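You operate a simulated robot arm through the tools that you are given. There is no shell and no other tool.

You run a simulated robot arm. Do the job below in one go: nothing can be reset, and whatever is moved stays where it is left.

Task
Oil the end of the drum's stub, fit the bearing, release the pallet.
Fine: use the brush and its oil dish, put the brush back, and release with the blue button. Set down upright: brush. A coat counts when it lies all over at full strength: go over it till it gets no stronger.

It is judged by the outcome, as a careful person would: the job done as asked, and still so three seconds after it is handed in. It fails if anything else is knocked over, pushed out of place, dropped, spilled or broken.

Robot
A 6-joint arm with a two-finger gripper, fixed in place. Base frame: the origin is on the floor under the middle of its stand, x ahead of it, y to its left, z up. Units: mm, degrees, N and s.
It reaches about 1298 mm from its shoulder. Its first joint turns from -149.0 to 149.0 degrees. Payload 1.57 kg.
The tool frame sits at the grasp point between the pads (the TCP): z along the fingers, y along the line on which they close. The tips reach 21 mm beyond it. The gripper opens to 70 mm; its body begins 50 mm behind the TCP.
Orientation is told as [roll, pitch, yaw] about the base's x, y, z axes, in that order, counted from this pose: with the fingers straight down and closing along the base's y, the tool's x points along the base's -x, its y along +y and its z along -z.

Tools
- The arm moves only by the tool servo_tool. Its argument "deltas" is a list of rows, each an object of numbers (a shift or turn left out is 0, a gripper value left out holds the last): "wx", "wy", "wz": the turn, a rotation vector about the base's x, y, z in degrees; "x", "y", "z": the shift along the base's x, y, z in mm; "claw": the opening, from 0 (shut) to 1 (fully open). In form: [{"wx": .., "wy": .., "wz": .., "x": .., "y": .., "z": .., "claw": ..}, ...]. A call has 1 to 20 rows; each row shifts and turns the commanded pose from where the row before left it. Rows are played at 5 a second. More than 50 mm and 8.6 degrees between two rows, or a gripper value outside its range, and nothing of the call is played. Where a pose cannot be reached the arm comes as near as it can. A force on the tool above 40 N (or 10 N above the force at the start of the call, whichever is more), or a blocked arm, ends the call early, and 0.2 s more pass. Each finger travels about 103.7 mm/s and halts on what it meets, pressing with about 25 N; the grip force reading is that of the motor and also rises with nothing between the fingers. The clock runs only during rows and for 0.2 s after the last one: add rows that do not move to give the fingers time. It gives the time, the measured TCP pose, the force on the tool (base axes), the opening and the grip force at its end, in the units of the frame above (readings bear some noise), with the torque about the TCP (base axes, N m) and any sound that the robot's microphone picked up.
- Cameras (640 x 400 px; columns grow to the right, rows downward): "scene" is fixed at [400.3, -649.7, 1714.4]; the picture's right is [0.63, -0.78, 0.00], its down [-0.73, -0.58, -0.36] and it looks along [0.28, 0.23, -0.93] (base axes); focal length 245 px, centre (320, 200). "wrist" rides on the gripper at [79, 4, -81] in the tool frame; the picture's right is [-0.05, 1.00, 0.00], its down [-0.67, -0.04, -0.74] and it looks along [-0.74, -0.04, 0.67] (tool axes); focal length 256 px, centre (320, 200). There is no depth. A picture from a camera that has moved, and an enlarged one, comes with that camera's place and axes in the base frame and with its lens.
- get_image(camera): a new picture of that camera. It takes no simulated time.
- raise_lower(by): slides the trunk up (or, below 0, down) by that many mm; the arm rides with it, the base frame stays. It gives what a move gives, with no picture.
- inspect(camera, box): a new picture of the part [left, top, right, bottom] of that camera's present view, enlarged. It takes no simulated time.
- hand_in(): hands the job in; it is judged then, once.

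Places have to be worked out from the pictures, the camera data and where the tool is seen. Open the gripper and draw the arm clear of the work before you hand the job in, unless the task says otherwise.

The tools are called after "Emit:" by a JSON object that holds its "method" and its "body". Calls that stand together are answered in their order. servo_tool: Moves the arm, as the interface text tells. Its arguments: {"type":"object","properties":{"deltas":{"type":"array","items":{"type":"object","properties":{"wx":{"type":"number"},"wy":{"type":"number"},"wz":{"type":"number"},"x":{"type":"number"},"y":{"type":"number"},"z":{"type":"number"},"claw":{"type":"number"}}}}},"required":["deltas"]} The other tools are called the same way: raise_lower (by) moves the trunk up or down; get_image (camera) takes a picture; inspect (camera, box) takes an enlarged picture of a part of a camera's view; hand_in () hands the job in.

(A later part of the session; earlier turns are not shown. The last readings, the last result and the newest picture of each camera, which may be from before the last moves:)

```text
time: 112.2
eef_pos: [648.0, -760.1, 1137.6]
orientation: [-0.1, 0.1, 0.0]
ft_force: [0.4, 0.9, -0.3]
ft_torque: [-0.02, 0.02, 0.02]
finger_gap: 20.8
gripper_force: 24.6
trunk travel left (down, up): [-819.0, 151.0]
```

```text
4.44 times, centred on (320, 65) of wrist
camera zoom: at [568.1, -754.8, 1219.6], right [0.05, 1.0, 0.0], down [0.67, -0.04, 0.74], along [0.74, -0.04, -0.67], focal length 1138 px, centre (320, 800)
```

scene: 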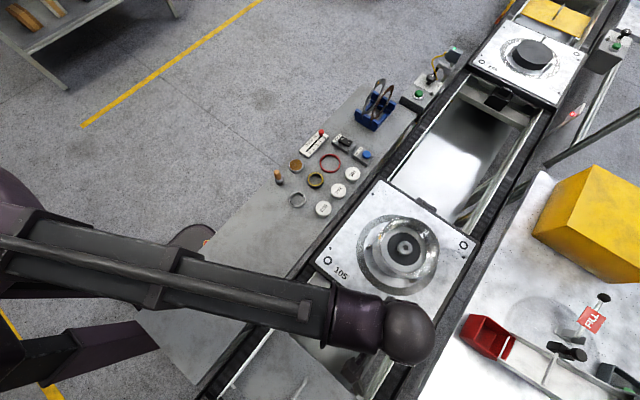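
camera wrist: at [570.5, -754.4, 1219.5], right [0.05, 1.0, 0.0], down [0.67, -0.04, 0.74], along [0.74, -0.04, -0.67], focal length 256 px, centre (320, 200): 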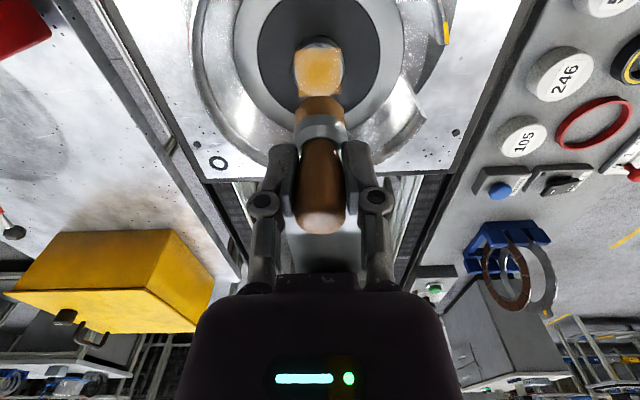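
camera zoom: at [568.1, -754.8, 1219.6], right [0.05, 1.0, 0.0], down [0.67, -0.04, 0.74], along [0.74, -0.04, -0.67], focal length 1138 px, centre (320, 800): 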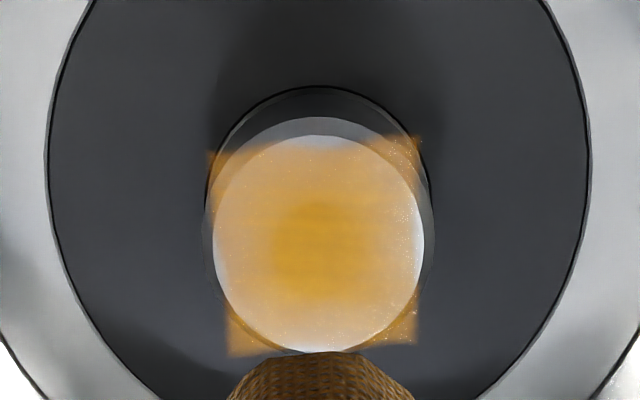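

The coat looks identical to the view before this fresh round, so it is saturated. I now take the brush back to its original spot (wrist camera was at [530.0, -287.1] when gripping).

Emit:
{"method": "servo_tool", "body": {"deltas": [{"x": -3.8, "y": 46.8}, {"x": -3.8, "y": 46.8}, {"x": -3.8, "y": 46.8}, {"x": -3.8, "y": 46.8}, {"x": -3.8, "y": 46.8}, {"x": -3.8, "y": 46.8}, {"x": -3.8, "y": 46.8}, {"x": -3.8, "y": 46.8}, {"x": -3.8, "y": 46.8}, {"x": -3.9, "y": 46.5}, {}, {}]}}

Emit:
{"method": "raise_lower", "body": {"by": -150}}

Emit:
{"method": "get_image", "body": {"camera": "wrist"}}

Emit:
{"method": "inspect", "body": {"camera": "scene", "box": [250, 150, 320, 210]}}

```text
time: 114.8
eef_pos: [608.1, -289.5, 1137.2]
orientation: [-0.1, 0.0, 0.0]
ft_force: [-0.1, -0.2, -1.8]
ft_torque: [0.03, -0.03, 0.04]
finger_gap: 20.9
gripper_force: 25.0
trunk travel left (down, up): [-819.0, 151.0]
```

```text
time: 116.5
eef_pos: [608.9, -288.9, 988.5]
orientation: [0.0, -0.1, 0.0]
ft_force: [-0.7, -0.8, 0.1]
ft_torque: [-0.01, -0.02, 0.01]
finger_gap: 20.6
gripper_force: 25.1
trunk travel left (down, up): [-669.0, 301.0]
```

```text
taken
camera wrist: at [529.2, -285.2, 1069.9], right [0.05, 1.0, 0.0], down [0.67, -0.04, 0.74], along [0.74, -0.04, -0.67], focal length 256 px, centre (320, 200)
```

wrist: 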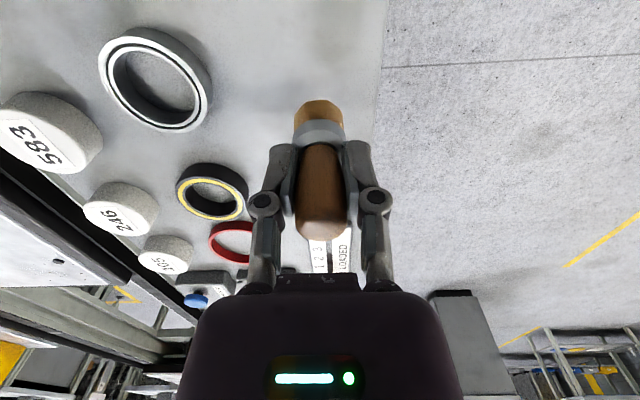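

```text
6.67 times, centred on (285, 180) of scene
camera zoom: at [400.3, -649.7, 1714.4], right [0.63, -0.78, 0.0], down [-0.73, -0.58, -0.36], along [0.28, 0.23, -0.93], focal length 1632 px, centre (553, 333)
```

zoom: 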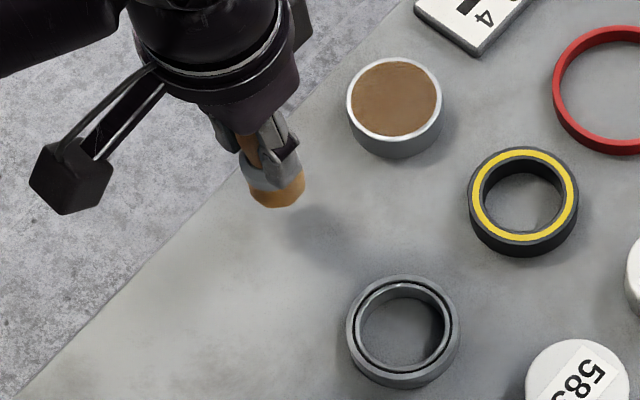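

The brush is over its place. I trim by +0.8, -1.9 mm, lower 24 mm, then creep down to contact with the bench.

Emit:
{"method": "servo_tool", "body": {"deltas": [{"x": 0.8, "y": -1.9}, {}]}}

Emit:
{"method": "raise_lower", "body": {"by": -25}}

Emit:
{"method": "raise_lower", "body": {"by": -2}}

Emit:
{"method": "inspect", "body": {"camera": "wrist", "box": [220, 40, 420, 200]}}

```text
time: 117.1
eef_pos: [608.6, -291.5, 988.5]
orientation: [0.0, 0.0, 0.0]
ft_force: [0.5, -0.2, -1.3]
ft_torque: [0.03, 0.01, 0.02]
finger_gap: 20.8
gripper_force: 24.5
trunk travel left (down, up): [-669.0, 301.0]
```

```text
time: 117.8
eef_pos: [609.7, -291.8, 962.6]
orientation: [0.0, 0.0, 0.0]
ft_force: [0.3, 0.2, -1.2]
ft_torque: [0.0, 0.01, 0.02]
finger_gap: 21.0
gripper_force: 25.1
trunk travel left (down, up): [-644.0, 326.0]
```

```text
time: 118.4
eef_pos: [609.7, -292.7, 960.8]
orientation: [0.0, 0.0, 0.0]
ft_force: [0.7, 0.1, -0.8]
ft_torque: [0.01, 0.01, -0.03]
finger_gap: 21.1
gripper_force: 24.9
trunk travel left (down, up): [-642.0, 328.0]
```

```text
2.50 times, centred on (320, 120) of wrist
camera zoom: at [530.1, -287.2, 1042.8], right [0.05, 1.0, 0.0], down [0.67, -0.04, 0.74], along [0.74, -0.04, -0.67], focal length 640 px, centre (320, 400)
```

zoom: 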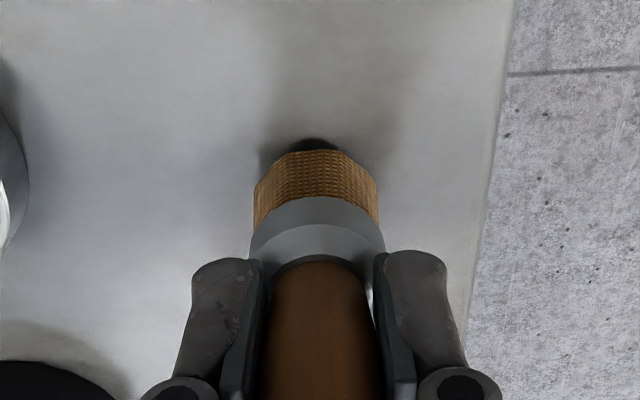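

A shadow gap remains; I creep down further.

Emit:
{"method": "raise_lower", "body": {"by": -2}}

Emit:
{"method": "raise_lower", "body": {"by": -1}}

```text
time: 118.9
eef_pos: [609.2, -292.5, 959.3]
orientation: [0.1, 0.0, -0.1]
ft_force: [0.3, 0.2, -1.1]
ft_torque: [-0.01, -0.02, 0.01]
finger_gap: 21.0
gripper_force: 24.4
trunk travel left (down, up): [-640.0, 330.0]
```

```text
time: 119.4
eef_pos: [609.8, -292.0, 957.8]
orientation: [0.0, 0.0, 0.0]
ft_force: [-0.7, 0.2, -0.6]
ft_torque: [-0.01, -0.02, 0.02]
finger_gap: 21.1
gripper_force: 24.8
trunk travel left (down, up): [-639.0, 331.0]
```

Emit:
{"method": "raise_lower", "body": {"by": -1}}

Emit:
{"method": "inspect", "body": {"camera": "wrist", "box": [260, 60, 380, 160]}}

```text
time: 119.9
eef_pos: [610.4, -292.9, 956.8]
orientation: [0.0, 0.0, 0.1]
ft_force: [-0.1, 0.5, -1.2]
ft_torque: [0.0, -0.04, 0.01]
finger_gap: 20.5
gripper_force: 25.1
trunk travel left (down, up): [-638.0, 332.0]
```

```text
4.00 times, centred on (320, 110) of wrist
camera zoom: at [530.1, -287.2, 1038.8], right [0.05, 1.0, 0.0], down [0.67, -0.04, 0.74], along [0.74, -0.04, -0.67], focal length 1024 px, centre (320, 560)
```

zoom: 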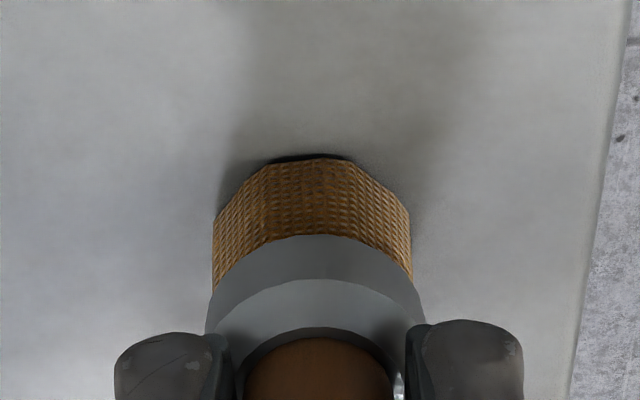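

The gap is nearly closed; one more millimetre.

Emit:
{"method": "raise_lower", "body": {"by": -1}}

```text
time: 120.4
eef_pos: [609.5, -292.5, 955.4]
orientation: [0.0, 0.0, -0.1]
ft_force: [-0.2, -0.1, -1.2]
ft_torque: [0.0, -0.04, 0.01]
finger_gap: 20.7
gripper_force: 25.0
trunk travel left (down, up): [-637.0, 333.0]
```

Emit:
{"method": "raise_lower", "body": {"by": -1}}

Emit:
{"method": "inspect", "body": {"camera": "wrist", "box": [260, 60, 380, 160]}}

```text
time: 120.9
eef_pos: [609.4, -291.4, 955.3]
orientation: [0.0, -0.1, 0.0]
ft_force: [2.5, -1.7, 9.6]
ft_torque: [0.07, -0.14, -0.05]
finger_gap: 20.8
gripper_force: 25.3
trunk travel left (down, up): [-636.0, 334.0]
```

```text
4.00 times, centred on (320, 110) of wrist
camera zoom: at [529.9, -287.2, 1037.2], right [0.05, 1.0, 0.0], down [0.67, -0.04, 0.75], along [0.74, -0.04, -0.67], focal length 1024 px, centre (320, 560)
```

zoom: 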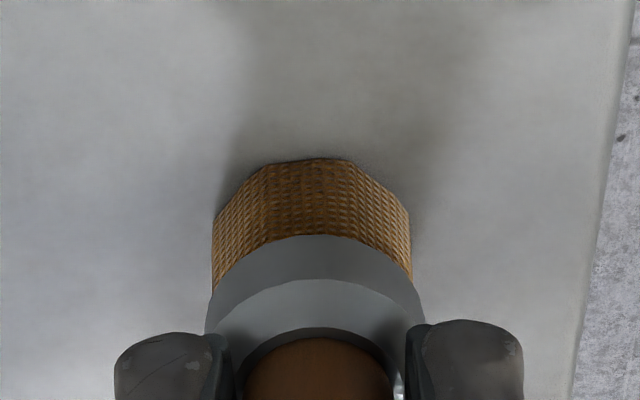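

The brush stands on the bench with 9.6 N. I open the fingers slowly and check that it stays upright.

Emit:
{"method": "servo_tool", "body": {"deltas": [{"claw": 0.32}, {"claw": 0.36}, {"claw": 0.42}, {"claw": 0.55}, {"claw": 0.75}, {"claw": 1.0}, {}, {}]}}

Emit:
{"method": "inspect", "body": {"camera": "wrist", "box": [200, 60, 440, 260]}}

```text
time: 122.7
eef_pos: [609.7, -293.1, 954.1]
orientation: [0.0, 0.0, 0.0]
ft_force: [-0.1, -0.3, -0.2]
ft_torque: [0.01, 0.01, -0.03]
finger_gap: 70.1
gripper_force: 0.0
trunk travel left (down, up): [-636.0, 334.0]
```

```text
2.00 times, centred on (320, 160) of wrist
camera zoom: at [530.0, -287.2, 1036.8], right [0.05, 1.0, 0.0], down [0.67, -0.04, 0.74], along [0.74, -0.04, -0.67], focal length 512 px, centre (320, 280)
```

zoom: 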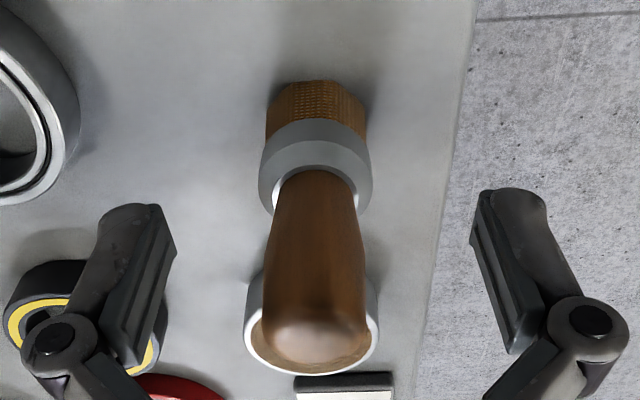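

The brush stands upright, free of the fingers. I raise 110 mm and move over the bearing at about [594, -389].

Emit:
{"method": "raise_lower", "body": {"by": 110}}

Emit:
{"method": "servo_tool", "body": {"deltas": [{"x": -5, "y": -32}, {"x": -5, "y": -32}, {"x": -5, "y": -33}, {}, {}]}}

Emit:
{"method": "get_image", "body": {"camera": "wrist"}}

Emit:
{"method": "inspect", "body": {"camera": "wrist", "box": [240, 40, 400, 200]}}

Emit:
{"method": "inspect", "body": {"camera": "scene", "box": [250, 150, 320, 210]}}

```text
time: 124.1
eef_pos: [609.6, -291.0, 1064.7]
orientation: [-0.1, 0.1, 0.0]
ft_force: [-0.2, -1.1, 0.1]
ft_torque: [0.0, 0.01, -0.02]
finger_gap: 70.0
gripper_force: 0.2
trunk travel left (down, up): [-746.0, 224.0]
```

```text
time: 125.3
eef_pos: [593.7, -386.8, 1065.1]
orientation: [0.0, 0.0, 0.0]
ft_force: [-0.1, -0.1, 0.1]
ft_torque: [-0.02, 0.0, -0.01]
finger_gap: 69.9
gripper_force: 0.0
trunk travel left (down, up): [-746.0, 224.0]
```

```text
taken
camera wrist: at [515.4, -382.5, 1146.8], right [0.05, 1.0, 0.0], down [0.67, -0.04, 0.74], along [0.74, -0.04, -0.67], focal length 256 px, centre (320, 200)
```

wrist: 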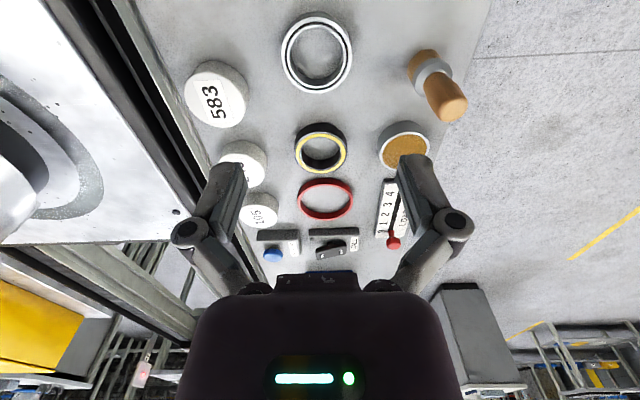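

```text
2.50 times, centred on (320, 120) of wrist
camera zoom: at [515.4, -382.5, 1146.8], right [0.05, 1.0, 0.0], down [0.67, -0.04, 0.74], along [0.74, -0.04, -0.67], focal length 640 px, centre (320, 400)
```

zoom: 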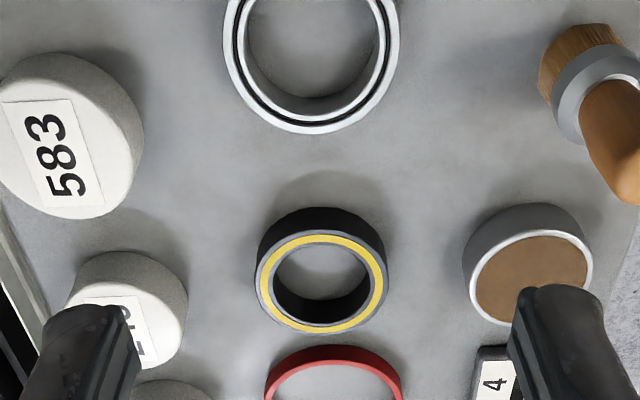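

```text
6.67 times, centred on (285, 180) of scene
camera zoom: at [400.3, -649.7, 1714.4], right [0.63, -0.78, 0.0], down [-0.73, -0.58, -0.36], along [0.28, 0.23, -0.93], focal length 1632 px, centre (553, 333)
```

zoom: 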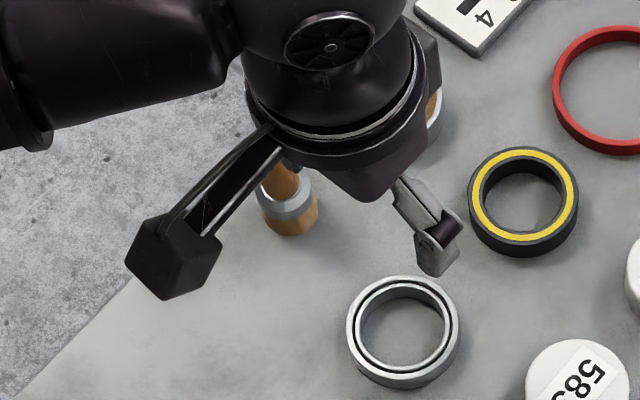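

I zoom on the bearing alone for exact edges.

Emit:
{"method": "inspect", "body": {"camera": "wrist", "box": [265, 5, 370, 105]}}

```text
4.00 times, centred on (318, 55) of wrist
camera zoom: at [515.4, -382.5, 1146.8], right [0.05, 1.0, 0.0], down [0.67, -0.04, 0.74], along [0.74, -0.04, -0.67], focal length 1024 px, centre (330, 780)
```

zoom: 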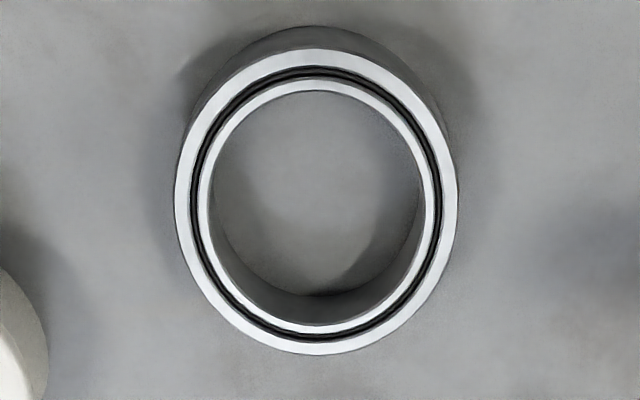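

Bearing centre at about [594.5, -389.0], height about 18, OD about 58, top near z 918. I shift 2.3 mm in -y, lower 105 mm, and check that the fingers straddle it.

Emit:
{"method": "servo_tool", "body": {"deltas": [{"y": -2.3}, {}]}}

Emit:
{"method": "raise_lower", "body": {"by": -105}}

Emit:
{"method": "get_image", "body": {"camera": "wrist"}}

Emit:
{"method": "inspect", "body": {"camera": "wrist", "box": [210, 60, 430, 240]}}

```text
time: 125.9
eef_pos: [594.7, -390.2, 1064.8]
orientation: [0.1, -0.1, 0.0]
ft_force: [0.0, -0.4, 0.6]
ft_torque: [0.01, 0.01, 0.02]
finger_gap: 70.1
gripper_force: 0.0
trunk travel left (down, up): [-746.0, 224.0]
```

```text
time: 127.3
eef_pos: [595.0, -390.1, 959.8]
orientation: [0.0, 0.0, 0.1]
ft_force: [-0.2, 0.1, -0.2]
ft_torque: [-0.03, -0.02, 0.0]
finger_gap: 70.1
gripper_force: 0.0
trunk travel left (down, up): [-641.0, 329.0]
```

```text
taken
camera wrist: at [515.5, -385.1, 1041.9], right [0.05, 1.0, 0.0], down [0.67, -0.04, 0.74], along [0.74, -0.04, -0.67], focal length 256 px, centre (320, 200)
```

wrist: 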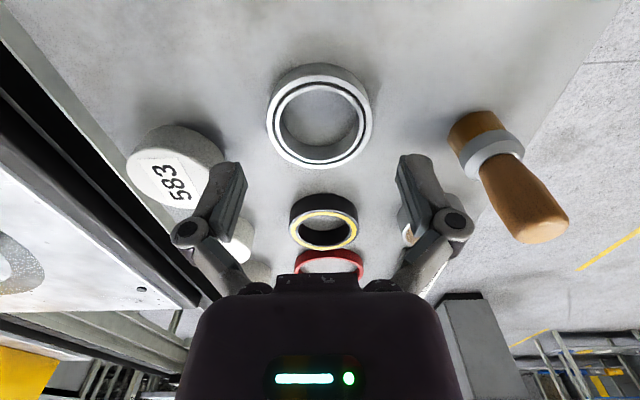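

```text
2.22 times, centred on (320, 150) of wrist
camera zoom: at [515.5, -385.1, 1041.9], right [0.05, 1.0, 0.0], down [0.67, -0.04, 0.74], along [0.74, -0.04, -0.67], focal length 569 px, centre (320, 311)
```

zoom: 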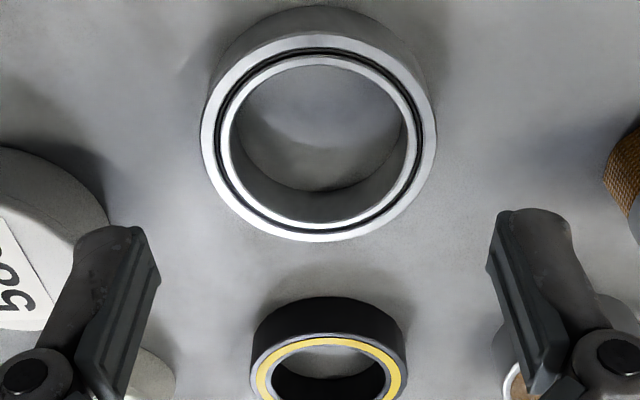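

The bearing lies centred between the fingers. I lower 34 mm so the pads straddle it with the tips about 5 mm above the bench, and look.

Emit:
{"method": "raise_lower", "body": {"by": -34}}

Emit:
{"method": "get_image", "body": {"camera": "wrist"}}

Emit:
{"method": "inspect", "body": {"camera": "wrist", "box": [210, 90, 430, 250]}}

Emit:
{"method": "inspect", "body": {"camera": "scene", "box": [250, 150, 340, 220]}}

```text
time: 128.1
eef_pos: [594.7, -390.3, 926.8]
orientation: [0.0, 0.0, -0.1]
ft_force: [1.2, -0.1, -0.3]
ft_torque: [-0.01, 0.01, 0.01]
finger_gap: 70.0
gripper_force: 0.0
trunk travel left (down, up): [-607.0, 363.0]
```

```text
taken
camera wrist: at [515.5, -385.1, 1007.8], right [0.05, 1.0, 0.0], down [0.67, -0.04, 0.74], along [0.74, -0.04, -0.67], focal length 256 px, centre (320, 200)
```

wrist: 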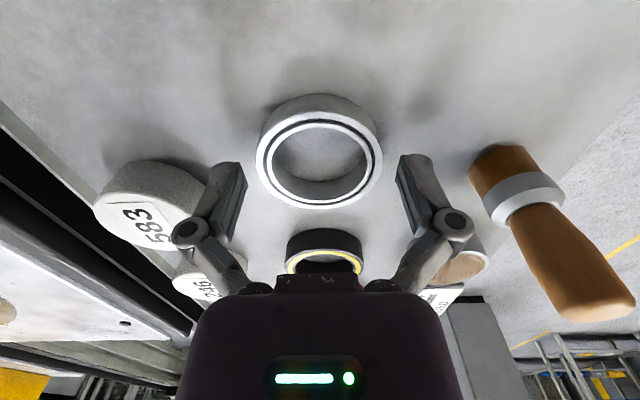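

```text
2.50 times, centred on (320, 170) of wrist
camera zoom: at [515.5, -385.1, 1007.8], right [0.05, 1.0, 0.0], down [0.67, -0.04, 0.74], along [0.74, -0.04, -0.67], focal length 640 px, centre (320, 275)
```

zoom: 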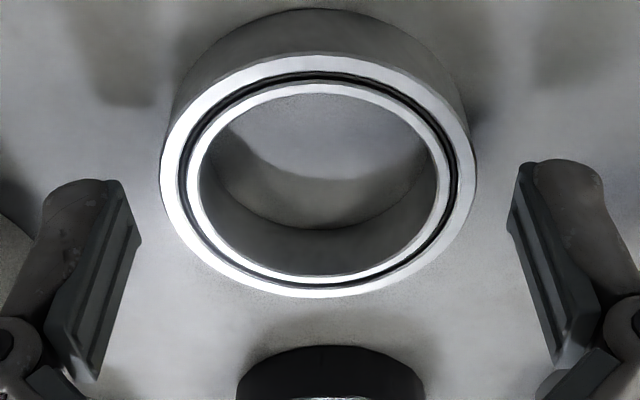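

```text
5.71 times, centred on (295, 185) of scene
camera zoom: at [400.3, -649.7, 1714.4], right [0.63, -0.78, 0.0], down [-0.73, -0.58, -0.36], along [0.28, 0.23, -0.93], focal length 1398 px, centre (463, 286)
```

zoom: 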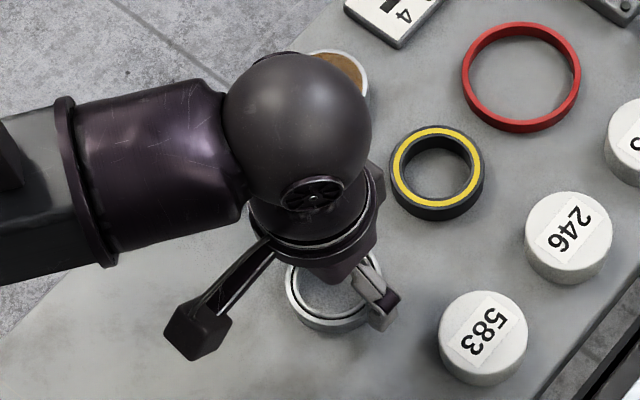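

The tips sit a few mm above the bench and overlap the bearing by about 12 mm. I close the fingers on it.

Emit:
{"method": "servo_tool", "body": {"deltas": [{"claw": 0.9}, {"claw": 0.85}, {"claw": 0.8}, {"claw": 0.6}, {"claw": 0.3}, {"claw": 0.0}, {}, {}]}}

Emit:
{"method": "inspect", "body": {"camera": "wrist", "box": [210, 90, 430, 250]}}

```text
time: 129.9
eef_pos: [594.4, -391.0, 927.0]
orientation: [0.0, -0.1, 0.0]
ft_force: [3.6, -3.5, 12.4]
ft_torque: [0.08, 0.08, 0.03]
finger_gap: 59.1
gripper_force: 25.0
trunk travel left (down, up): [-607.0, 363.0]
```

```text
2.50 times, centred on (320, 170) of wrist
camera zoom: at [515.3, -385.1, 1008.2], right [0.05, 1.0, 0.0], down [0.67, -0.04, 0.75], along [0.74, -0.04, -0.67], focal length 640 px, centre (320, 275)
```

zoom: 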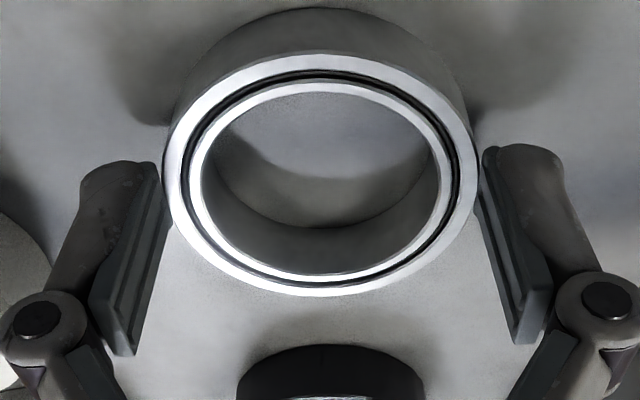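

Gripped at a 59 mm gap, with 12 N upward, likely from the fingertips brushing the bench as they closed. I lift 10 mm and check.

Emit:
{"method": "raise_lower", "body": {"by": 10}}

Emit:
{"method": "inspect", "body": {"camera": "wrist", "box": [210, 90, 430, 250]}}

```text
time: 130.5
eef_pos: [594.5, -389.8, 936.0]
orientation: [0.0, 0.0, 0.1]
ft_force: [-0.2, -0.1, -1.4]
ft_torque: [0.03, 0.01, -0.01]
finger_gap: 58.7
gripper_force: 25.2
trunk travel left (down, up): [-617.0, 353.0]
```

```text
2.50 times, centred on (320, 170) of wrist
camera zoom: at [515.6, -385.1, 1017.7], right [0.05, 1.0, 0.0], down [0.67, -0.04, 0.74], along [0.74, -0.04, -0.67], focal length 640 px, centre (320, 275)
```

zoom: 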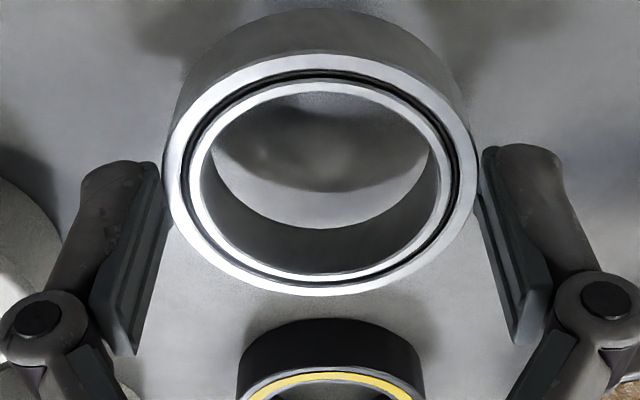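

The bearing came up level and centred in the grip, with its bottom about 25 mm below the TCP. I raise 180 mm and carry it over the drum.

Emit:
{"method": "raise_lower", "body": {"by": 180}}

Emit:
{"method": "servo_tool", "body": {"deltas": [{"x": 6, "y": -41.1}, {"x": 6, "y": -41.1}, {"x": 6, "y": -41.1}, {"x": 6, "y": -41.1}, {"x": 6, "y": -41.1}, {"x": 6, "y": -41.1}, {"x": 6, "y": -41.1}, {"x": 6, "y": -41.1}, {"x": 6, "y": -41.1}, {}, {}]}}

Emit:
{"method": "get_image", "body": {"camera": "wrist"}}

Emit:
{"method": "inspect", "body": {"camera": "wrist", "box": [230, 40, 410, 220]}}

Emit:
{"method": "inspect", "body": {"camera": "scene", "box": [350, 190, 450, 290]}}

```text
time: 132.5
eef_pos: [594.8, -390.6, 1114.8]
orientation: [-0.1, 0.0, -0.1]
ft_force: [0.3, 0.3, -1.3]
ft_torque: [-0.01, -0.02, 0.0]
finger_gap: 58.7
gripper_force: 25.1
trunk travel left (down, up): [-797.0, 173.0]
```

```text
time: 134.9
eef_pos: [649.4, -760.6, 1116.3]
orientation: [0.0, 0.0, 0.1]
ft_force: [-0.1, -0.7, -0.9]
ft_torque: [-0.01, -0.03, 0.01]
finger_gap: 58.5
gripper_force: 24.6
trunk travel left (down, up): [-797.0, 173.0]
```

```text
taken
camera wrist: at [569.9, -755.7, 1197.5], right [0.05, 1.0, 0.0], down [0.67, -0.04, 0.74], along [0.74, -0.04, -0.67], focal length 256 px, centre (320, 200)
```

wrist: 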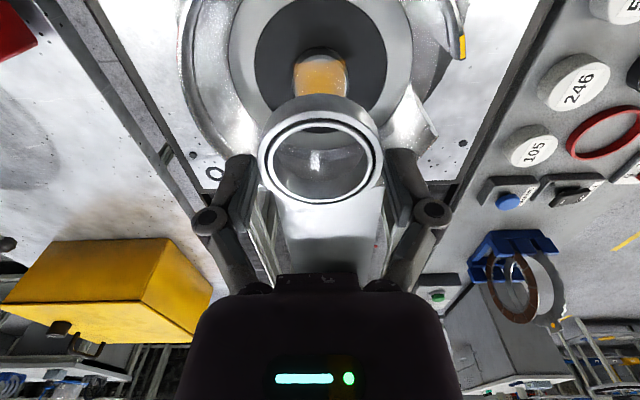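

```text
2.22 times, centred on (320, 130) of wrist
camera zoom: at [569.9, -755.7, 1197.5], right [0.05, 1.0, 0.0], down [0.67, -0.04, 0.74], along [0.74, -0.04, -0.67], focal length 569 px, centre (320, 356)
```

zoom: 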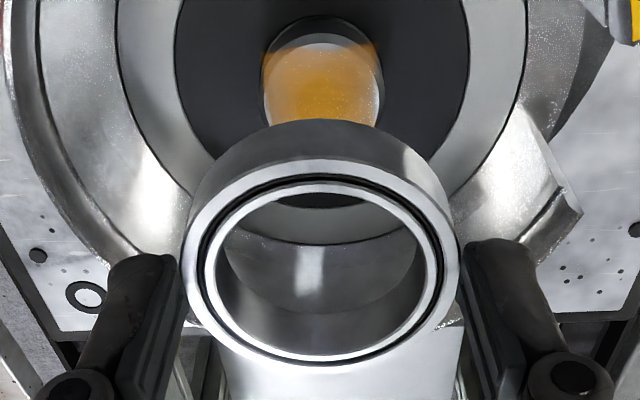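

```text
4.00 times, centred on (400, 240) of scene
camera zoom: at [400.3, -649.7, 1714.4], right [0.63, -0.78, 0.0], down [-0.73, -0.58, -0.36], along [0.28, 0.23, -0.93], focal length 979 px, centre (0, 40)
```

zoom: 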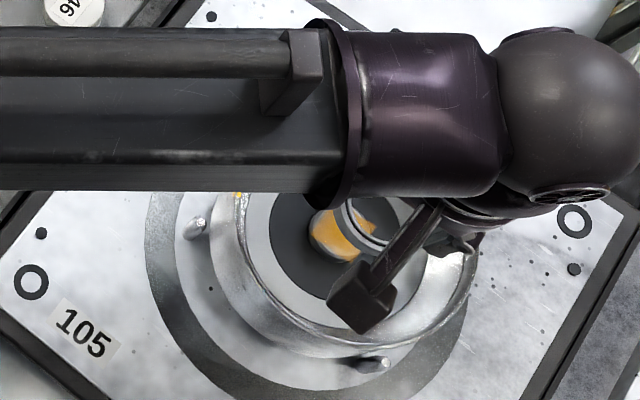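

Bearing and stub line up within about 1 mm in both axes. I shift +0.8 mm in y and lower 60 mm to bring the bearing about 11 mm above the stub end.

Emit:
{"method": "servo_tool", "body": {"deltas": [{"y": 0.8}, {}]}}

Emit:
{"method": "raise_lower", "body": {"by": -60}}

Emit:
{"method": "inspect", "body": {"camera": "wrist", "box": [220, 80, 420, 230]}}

Emit:
{"method": "inspect", "body": {"camera": "scene", "box": [350, 190, 450, 290]}}

```text
time: 135.5
eef_pos: [649.3, -759.2, 1116.6]
orientation: [0.0, 0.0, 0.0]
ft_force: [-0.1, 0.7, -0.9]
ft_torque: [-0.01, -0.02, -0.01]
finger_gap: 58.8
gripper_force: 25.4
trunk travel left (down, up): [-797.0, 173.0]
```

```text
time: 136.5
eef_pos: [649.5, -759.3, 1054.8]
orientation: [0.0, 0.0, 0.0]
ft_force: [-0.5, 0.3, -2.2]
ft_torque: [-0.01, 0.01, 0.05]
finger_gap: 58.8
gripper_force: 25.3
trunk travel left (down, up): [-737.0, 233.0]
```

```text
2.67 times, centred on (320, 155) of wrist
camera zoom: at [569.6, -754.5, 1137.8], right [0.05, 1.0, 0.0], down [0.67, -0.04, 0.74], along [0.74, -0.04, -0.67], focal length 683 px, centre (320, 320)
```

zoom: 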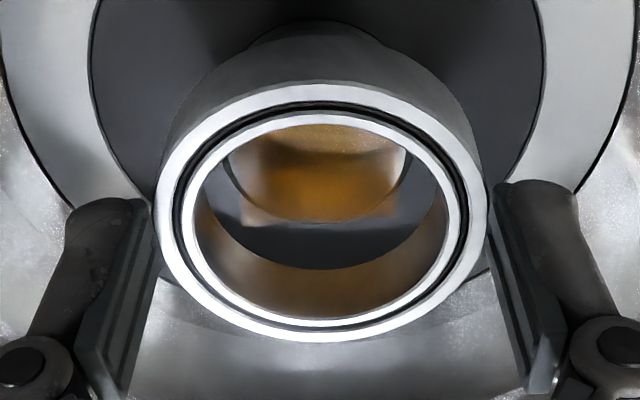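

```text
4.00 times, centred on (400, 240) of scene
camera zoom: at [400.3, -649.7, 1714.4], right [0.63, -0.78, 0.0], down [-0.73, -0.58, -0.36], along [0.28, 0.23, -0.93], focal length 979 px, centre (0, 40)
```

zoom: 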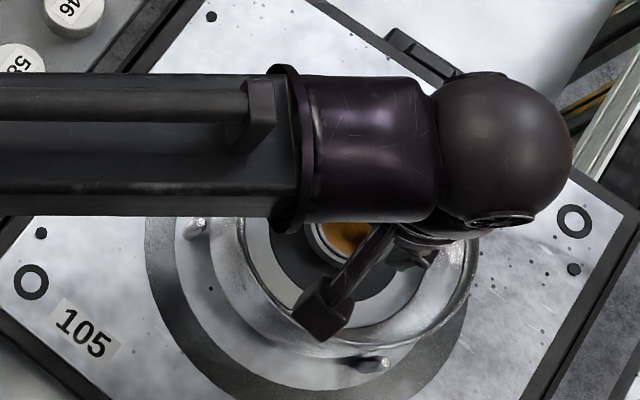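

Looking through the bore, the stub is about 0.5 mm further in +x and 0.5 mm in -y than the bearing. I correct that and lower 9 mm to just above the stub end.

Emit:
{"method": "servo_tool", "body": {"deltas": [{"x": 0.5, "y": -0.5}, {}]}}

Emit:
{"method": "raise_lower", "body": {"by": -9}}

Emit:
{"method": "inspect", "body": {"camera": "wrist", "box": [240, 90, 400, 220]}}

```text
time: 137.1
eef_pos: [649.2, -759.8, 1054.3]
orientation: [0.1, 0.0, 0.0]
ft_force: [0.1, -0.4, -1.1]
ft_torque: [-0.01, -0.01, 0.01]
finger_gap: 58.7
gripper_force: 25.1
trunk travel left (down, up): [-737.0, 233.0]
```

```text
time: 137.7
eef_pos: [649.0, -760.6, 1047.6]
orientation: [0.1, 0.0, 0.0]
ft_force: [0.2, 0.2, -1.5]
ft_torque: [0.03, -0.03, 0.0]
finger_gap: 58.9
gripper_force: 24.9
trunk travel left (down, up): [-728.0, 242.0]
```

```text
3.08 times, centred on (320, 155) of wrist
camera zoom: at [570.0, -755.6, 1128.7], right [0.05, 1.0, 0.0], down [0.67, -0.04, 0.74], along [0.74, -0.04, -0.67], focal length 788 px, centre (320, 338)
```

zoom: 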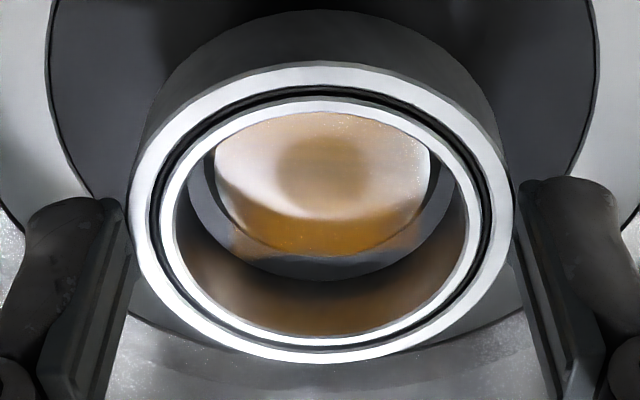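

The stub sits centred in the bore with even gaps left and right. I lower 3 mm and watch the force.

Emit:
{"method": "raise_lower", "body": {"by": -3}}

Emit:
{"method": "raise_lower", "body": {"by": -3}}

Emit:
{"method": "inspect", "body": {"camera": "wrist", "box": [240, 90, 400, 220]}}

```text
time: 138.2
eef_pos: [648.5, -761.0, 1044.5]
orientation: [0.0, 0.0, 0.0]
ft_force: [-1.8, 0.6, -0.3]
ft_torque: [0.03, -0.02, 0.01]
finger_gap: 58.9
gripper_force: 25.7
trunk travel left (down, up): [-725.0, 245.0]
```

```text
time: 138.7
eef_pos: [650.2, -759.7, 1040.4]
orientation: [0.0, 0.0, 0.0]
ft_force: [0.4, -0.6, -2.1]
ft_torque: [-0.03, -0.03, 0.0]
finger_gap: 58.8
gripper_force: 25.1
trunk travel left (down, up): [-722.0, 248.0]
```

```text
3.08 times, centred on (320, 155) of wrist
camera zoom: at [570.0, -755.6, 1122.7], right [0.05, 1.0, 0.0], down [0.67, -0.04, 0.74], along [0.74, -0.04, -0.67], focal length 788 px, centre (320, 338)
```

zoom: 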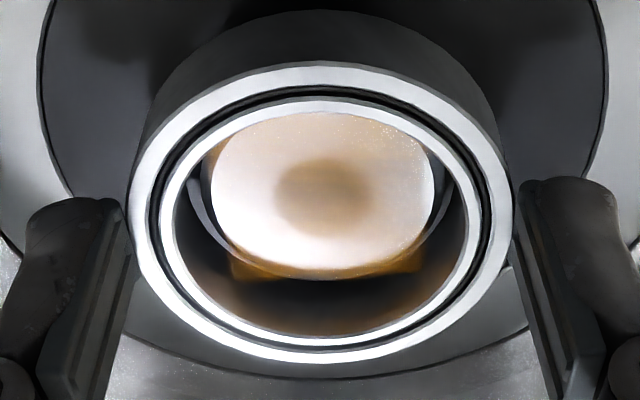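

The bearing has started over the stub with no force. I lower 5 mm, then more.

Emit:
{"method": "raise_lower", "body": {"by": -5}}

Emit:
{"method": "raise_lower", "body": {"by": -4}}

Emit:
{"method": "inspect", "body": {"camera": "wrist", "box": [240, 90, 400, 220]}}

```text
time: 139.2
eef_pos: [649.7, -760.6, 1035.8]
orientation: [0.0, 0.0, 0.0]
ft_force: [-0.7, 0.4, -0.5]
ft_torque: [0.03, -0.02, 0.04]
finger_gap: 58.6
gripper_force: 24.8
trunk travel left (down, up): [-717.0, 253.0]
```

```text
time: 139.8
eef_pos: [649.6, -759.9, 1031.5]
orientation: [0.0, 0.0, 0.0]
ft_force: [-0.1, 0.4, -1.2]
ft_torque: [-0.01, -0.05, 0.04]
finger_gap: 58.7
gripper_force: 24.5
trunk travel left (down, up): [-713.0, 257.0]
```

```text
3.08 times, centred on (320, 155) of wrist
camera zoom: at [569.9, -755.5, 1113.8], right [0.05, 1.0, 0.0], down [0.67, -0.04, 0.74], along [0.74, -0.04, -0.67], focal length 788 px, centre (320, 338)
```

zoom: 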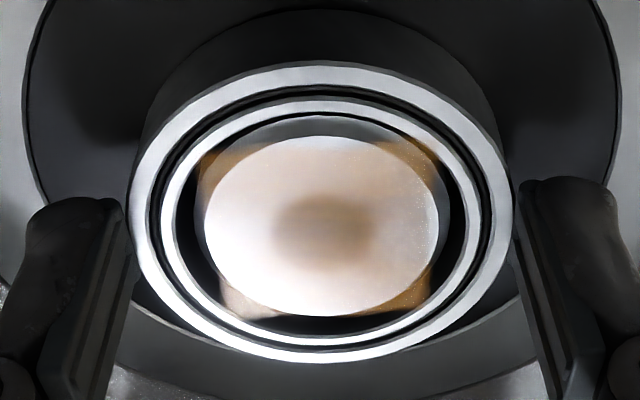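

The bearing is well over the stub, no force yet. I continue in 2 mm steps to find the seat.

Emit:
{"method": "raise_lower", "body": {"by": -2}}

Emit:
{"method": "raise_lower", "body": {"by": -2}}

```text
time: 140.3
eef_pos: [649.4, -760.0, 1030.4]
orientation: [-0.2, 0.0, 0.0]
ft_force: [6.2, -6.7, 24.1]
ft_torque: [-0.23, 0.12, 0.09]
finger_gap: 58.8
gripper_force: 25.1
trunk travel left (down, up): [-711.0, 259.0]
```

```text
time: 140.8
eef_pos: [648.2, -759.0, 1030.6]
orientation: [-0.2, -0.2, 0.1]
ft_force: [1.2, -2.2, 31.3]
ft_torque: [0.55, 0.04, 0.02]
finger_gap: 59.3
gripper_force: 25.0
trunk travel left (down, up): [-709.0, 261.0]
stopped: the force on the tool passed its limit at 43 N (the readings are from after the stop); the commanded pose is now the measured one
```

Contact was met at TCP z about 1030.5 and the second step hit the force limit. I look at the state before doing anything.

Emit:
{"method": "inspect", "body": {"camera": "wrist", "box": [220, 80, 420, 230]}}

Emit:
{"method": "inspect", "body": {"camera": "scene", "box": [370, 215, 440, 275]}}

```text
2.67 times, centred on (320, 155) of wrist
camera zoom: at [568.8, -754.3, 1112.8], right [0.05, 1.0, 0.0], down [0.66, -0.03, 0.75], along [0.75, -0.04, -0.66], focal length 683 px, centre (320, 320)
```

zoom: 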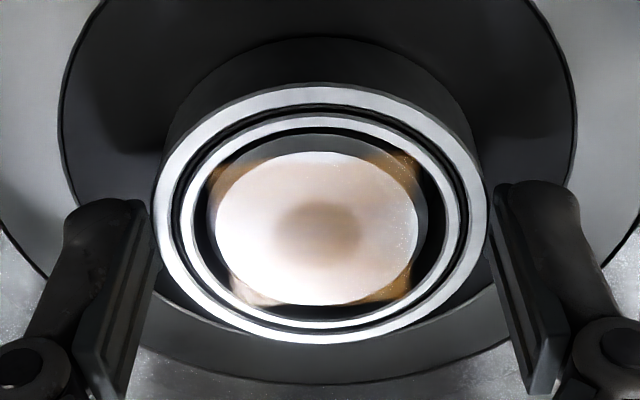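

```text
6.67 times, centred on (405, 245) of scene
camera zoom: at [400.3, -649.7, 1714.4], right [0.63, -0.78, 0.0], down [-0.73, -0.58, -0.36], along [0.28, 0.23, -0.93], focal length 1632 px, centre (-247, -100)
```

zoom: 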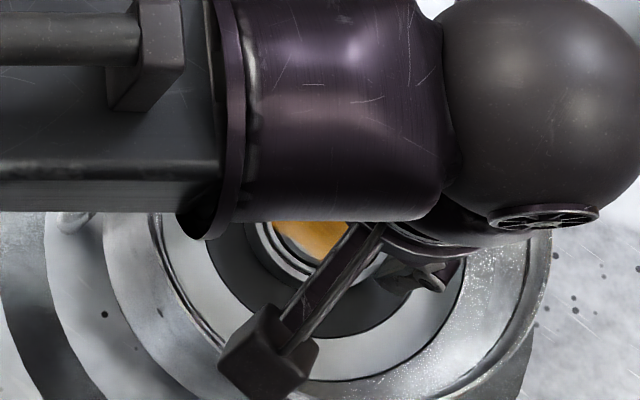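

The bearing top is level with the stub end (both near z 1021) with an even gap in the bore, so it appears to sit on the drum floor. I relieve the load by 1.5 mm and then release.

Emit:
{"method": "raise_lower", "body": {"by": 1.5}}

```text
time: 141.3
eef_pos: [649.9, -759.9, 1030.6]
orientation: [-0.1, -0.1, 0.0]
ft_force: [-4.1, 3.1, 12.7]
ft_torque: [0.31, -0.1, 0.07]
finger_gap: 58.9
gripper_force: 25.0
trunk travel left (down, up): [-711.0, 259.0]
```

Still 12.7 N; I relieve a little more.

Emit:
{"method": "raise_lower", "body": {"by": 0.7}}

```text
time: 141.8
eef_pos: [650.6, -760.6, 1030.3]
orientation: [-0.1, -0.1, 0.0]
ft_force: [-2.9, 2.3, 7.9]
ft_torque: [0.26, 0.02, 0.08]
finger_gap: 58.9
gripper_force: 25.0
trunk travel left (down, up): [-712.0, 258.0]
```

Light load left; I open the fingers gradually.

Emit:
{"method": "servo_tool", "body": {"deltas": [{"claw": 0.86}, {"claw": 0.9}, {"claw": 0.95}, {"claw": 1.0}, {}, {}]}}

Emit:
{"method": "inspect", "body": {"camera": "wrist", "box": [220, 80, 420, 230]}}

```text
time: 143.2
eef_pos: [651.0, -761.4, 1030.6]
orientation: [-0.1, -0.2, 0.0]
ft_force: [0.6, -0.9, -0.6]
ft_torque: [0.02, 0.01, 0.01]
finger_gap: 69.9
gripper_force: 0.0
trunk travel left (down, up): [-712.0, 258.0]
```

```text
2.67 times, centred on (320, 155) of wrist
camera zoom: at [570.6, -756.1, 1112.2], right [0.05, 1.0, 0.0], down [0.66, -0.03, 0.75], along [0.75, -0.04, -0.67], focal length 683 px, centre (320, 320)
```

zoom: 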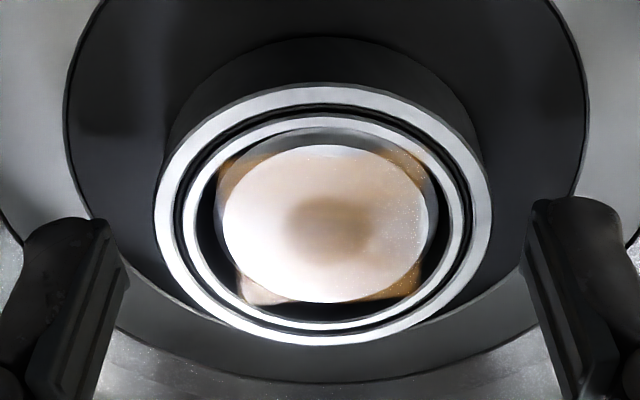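

Released, and the bearing stays in place. I raise 90 mm straight up and look at the fit.

Emit:
{"method": "raise_lower", "body": {"by": 90}}

Emit:
{"method": "inspect", "body": {"camera": "wrist", "box": [250, 20, 390, 130]}}

Emit:
{"method": "inspect", "body": {"camera": "scene", "box": [380, 220, 440, 270]}}

```text
time: 144.4
eef_pos: [650.0, -761.5, 1120.6]
orientation: [-0.1, -0.1, -0.1]
ft_force: [-0.1, 1.3, 0.0]
ft_torque: [0.0, 0.02, 0.01]
finger_gap: 69.9
gripper_force: 0.1
trunk travel left (down, up): [-802.0, 168.0]
```

```text
3.64 times, centred on (320, 75) of wrist
camera zoom: at [570.6, -756.2, 1202.1], right [0.05, 1.0, 0.0], down [0.66, -0.03, 0.75], along [0.74, -0.04, -0.67], focal length 931 px, centre (320, 654)
```

zoom: 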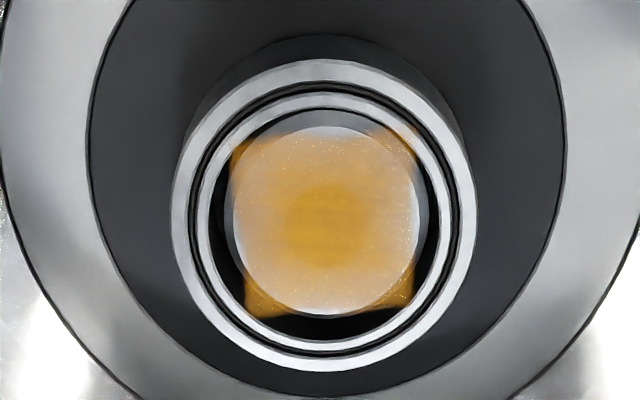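

```text
8.00 times, centred on (410, 245) of scene
camera zoom: at [400.3, -649.7, 1714.4], right [0.63, -0.78, 0.0], down [-0.73, -0.58, -0.36], along [0.28, 0.23, -0.93], focal length 1958 px, centre (-400, -160)
```

zoom: 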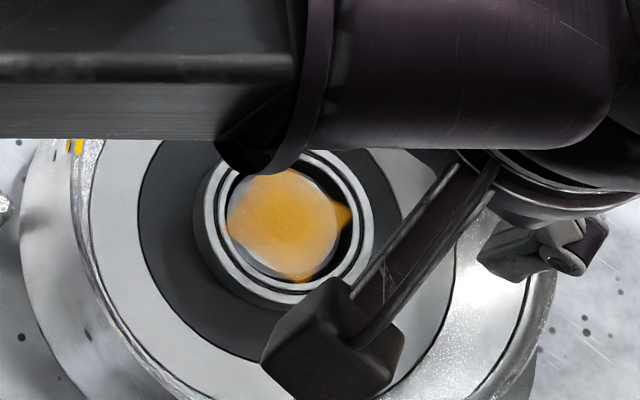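

The bearing is around the stub. To verify that it sits on the floor of the drum, I raise 60 mm and back off in -x for a side-on view.

Emit:
{"method": "raise_lower", "body": {"by": 60}}

Emit:
{"method": "servo_tool", "body": {"deltas": [{"x": -42}, {"x": -42}, {"x": -42}, {"x": -42}, {"x": -42}, {}, {}]}}

Emit:
{"method": "inspect", "body": {"camera": "wrist", "box": [275, 170, 375, 250]}}

Emit:
{"method": "inspect", "body": {"camera": "scene", "box": [380, 220, 440, 270]}}

```text
time: 145.4
eef_pos: [651.0, -762.4, 1181.0]
orientation: [-0.2, -0.1, 0.0]
ft_force: [0.4, 0.0, 0.2]
ft_torque: [0.03, -0.01, 0.01]
finger_gap: 70.2
gripper_force: 0.2
trunk travel left (down, up): [-862.0, 108.0]
```

```text
time: 147.0
eef_pos: [438.7, -758.6, 1180.3]
orientation: [-0.1, -0.1, -0.1]
ft_force: [0.0, -0.4, 0.2]
ft_torque: [0.0, -0.05, 0.0]
finger_gap: 69.8
gripper_force: 0.1
trunk travel left (down, up): [-862.0, 108.0]
```

```text
5.00 times, centred on (325, 210) of wrist
camera zoom: at [359.7, -754.3, 1262.5], right [0.05, 1.0, 0.0], down [0.66, -0.03, 0.75], along [0.75, -0.04, -0.67], focal length 1280 px, centre (295, 150)
```

zoom: 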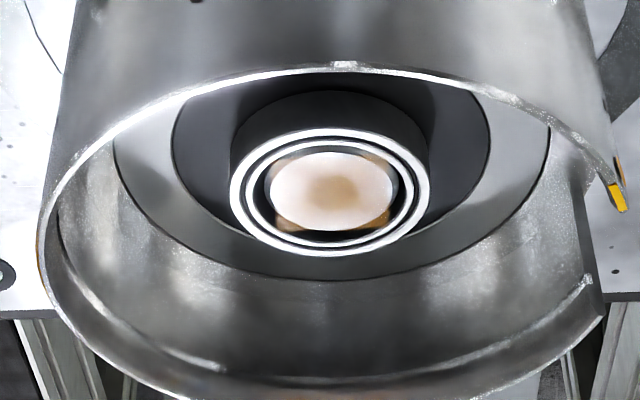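

```text
8.00 times, centred on (410, 245) of scene
camera zoom: at [400.3, -649.7, 1714.4], right [0.63, -0.78, 0.0], down [-0.73, -0.58, -0.36], along [0.28, 0.23, -0.93], focal length 1958 px, centre (-400, -160)
```

zoom: 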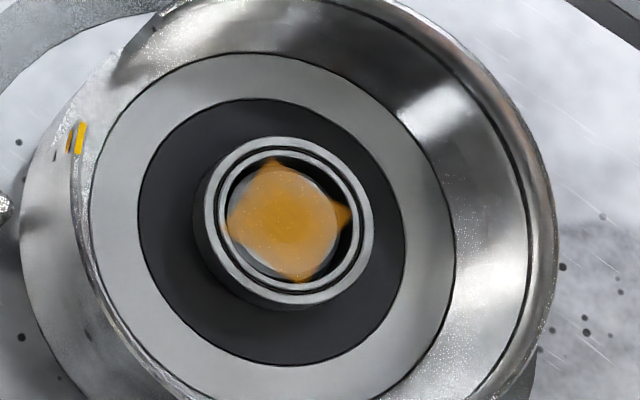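

The bearing sits level and centred on the stub, its top flush with the stub end, and the brush stands back in place. Next is the blue button near [881, -478]: I close the fingers and move to a viewing spot before it.

Emit:
{"method": "servo_tool", "body": {"deltas": [{"x": 36, "y": 28, "claw": 0.5}, {"x": 36, "y": 28, "claw": 0.0}, {"x": 36, "y": 28}, {"x": 36, "y": 28}, {"x": 36, "y": 28}, {"x": 36, "y": 28}, {"x": 36, "y": 28}, {"x": 36, "y": 28}, {"x": 36, "y": 28}, {"x": 36, "y": 28}, {}, {}]}}

Emit:
{"method": "raise_lower", "body": {"by": -90}}

Emit:
{"method": "get_image", "body": {"camera": "wrist"}}

Emit:
{"method": "get_image", "body": {"camera": "scene"}}

```text
time: 149.6
eef_pos: [799.2, -480.9, 1180.7]
orientation: [-0.1, -0.1, 0.0]
ft_force: [-0.1, 0.0, -0.3]
ft_torque: [0.01, -0.01, -0.02]
finger_gap: 0.0
gripper_force: 24.9
trunk travel left (down, up): [-862.0, 108.0]
```

```text
time: 150.9
eef_pos: [800.1, -481.3, 1091.1]
orientation: [-0.1, 0.0, -0.1]
ft_force: [-0.1, -0.2, 0.3]
ft_torque: [-0.01, -0.01, -0.01]
finger_gap: 0.0
gripper_force: 25.0
trunk travel left (down, up): [-772.0, 198.0]
```

```text
taken
camera wrist: at [719.7, -476.2, 1172.3], right [0.05, 1.0, 0.0], down [0.66, -0.03, 0.75], along [0.75, -0.04, -0.67], focal length 256 px, centre (320, 200)
```

wrist: 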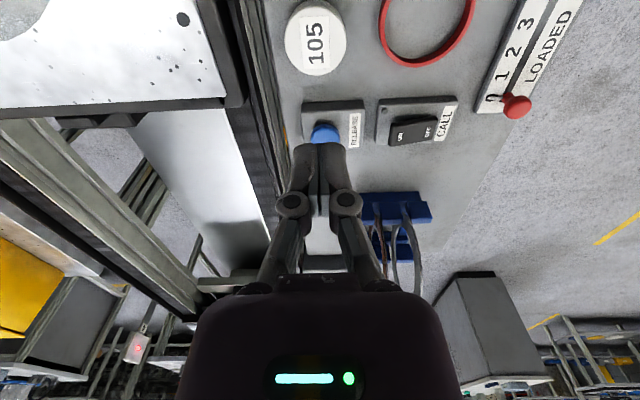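

```text
taken
```

scene: 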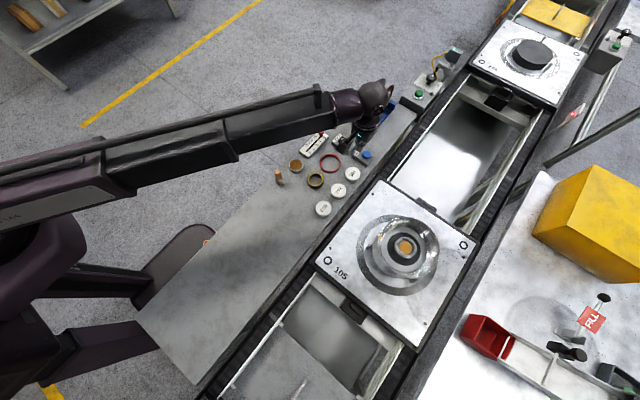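

The button reads about [876, -479.5] here. I move on to just above it, staying high, and look again.

Emit:
{"method": "servo_tool", "body": {"deltas": [{"x": 39, "y": 1}, {"x": 38, "y": 1}, {}, {}]}}

Emit:
{"method": "inspect", "body": {"camera": "wrist", "box": [230, 20, 410, 170]}}

```text
time: 151.9
eef_pos: [875.0, -475.4, 1090.5]
orientation: [-0.2, -0.1, 0.0]
ft_force: [-0.1, -1.0, 0.8]
ft_torque: [0.0, 0.0, 0.02]
finger_gap: 0.1
gripper_force: 25.3
trunk travel left (down, up): [-772.0, 198.0]
```

```text
2.67 times, centred on (320, 95) of wrist
camera zoom: at [795.3, -471.1, 1172.1], right [0.05, 1.0, 0.0], down [0.67, -0.03, 0.75], along [0.74, -0.04, -0.67], focal length 683 px, centre (320, 480)
```

zoom: 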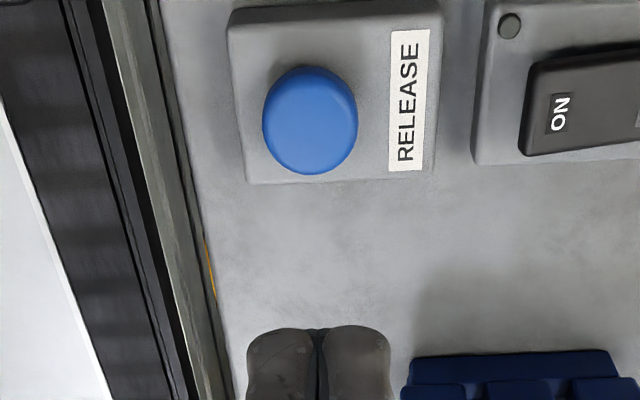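

The button is about 31 mm wide at about [881, -479.7]. I shift +6.8, -4.6 mm and lower 110 mm toward it.

Emit:
{"method": "servo_tool", "body": {"deltas": [{"x": 6.8, "y": -4.6}, {}]}}

Emit:
{"method": "raise_lower", "body": {"by": -105}}

Emit:
{"method": "inspect", "body": {"camera": "wrist", "box": [230, 60, 410, 210]}}

```text
time: 152.5
eef_pos: [882.4, -480.7, 1090.6]
orientation: [-0.1, -0.1, 0.0]
ft_force: [0.1, 0.1, -0.2]
ft_torque: [0.0, 0.02, -0.01]
finger_gap: 0.2
gripper_force: 24.8
trunk travel left (down, up): [-772.0, 198.0]
```

```text
time: 153.9
eef_pos: [883.3, -480.9, 985.6]
orientation: [0.0, -0.1, 0.0]
ft_force: [0.5, 0.0, 0.6]
ft_torque: [0.02, 0.03, 0.02]
finger_gap: 0.0
gripper_force: 24.5
trunk travel left (down, up): [-667.0, 303.0]
```

```text
2.67 times, centred on (320, 135) of wrist
camera zoom: at [802.8, -476.4, 1067.3], right [0.05, 1.0, 0.0], down [0.66, -0.03, 0.75], along [0.75, -0.04, -0.67], focal length 683 px, centre (320, 373)
```

zoom: 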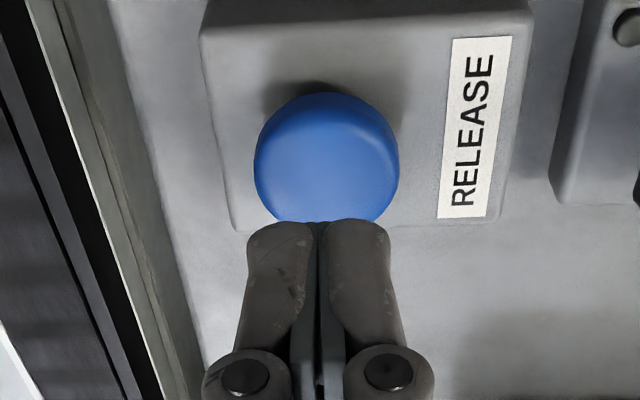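

The fingertips are right above the button's centre. I lower 18 mm, then step.

Emit:
{"method": "raise_lower", "body": {"by": -18}}

Emit:
{"method": "inspect", "body": {"camera": "wrist", "box": [230, 60, 410, 210]}}

```text
time: 154.5
eef_pos: [882.5, -481.8, 968.0]
orientation: [-0.1, -0.1, 0.0]
ft_force: [0.2, 0.3, 0.4]
ft_torque: [-0.06, -0.01, 0.04]
finger_gap: 0.0
gripper_force: 25.1
trunk travel left (down, up): [-649.0, 321.0]
```

```text
2.67 times, centred on (320, 135) of wrist
camera zoom: at [802.8, -476.4, 1049.3], right [0.05, 1.0, 0.0], down [0.66, -0.03, 0.75], along [0.75, -0.04, -0.67], focal length 683 px, centre (320, 373)
```

zoom: 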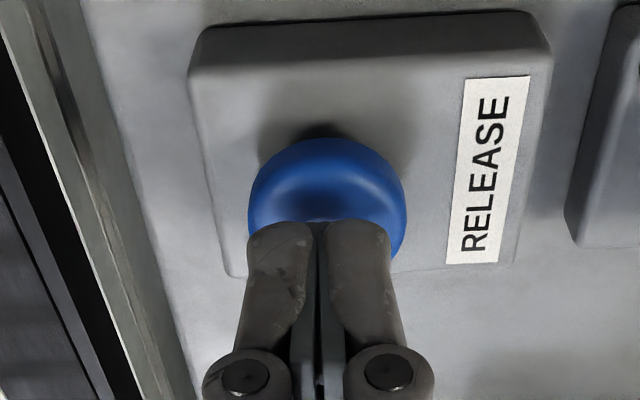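

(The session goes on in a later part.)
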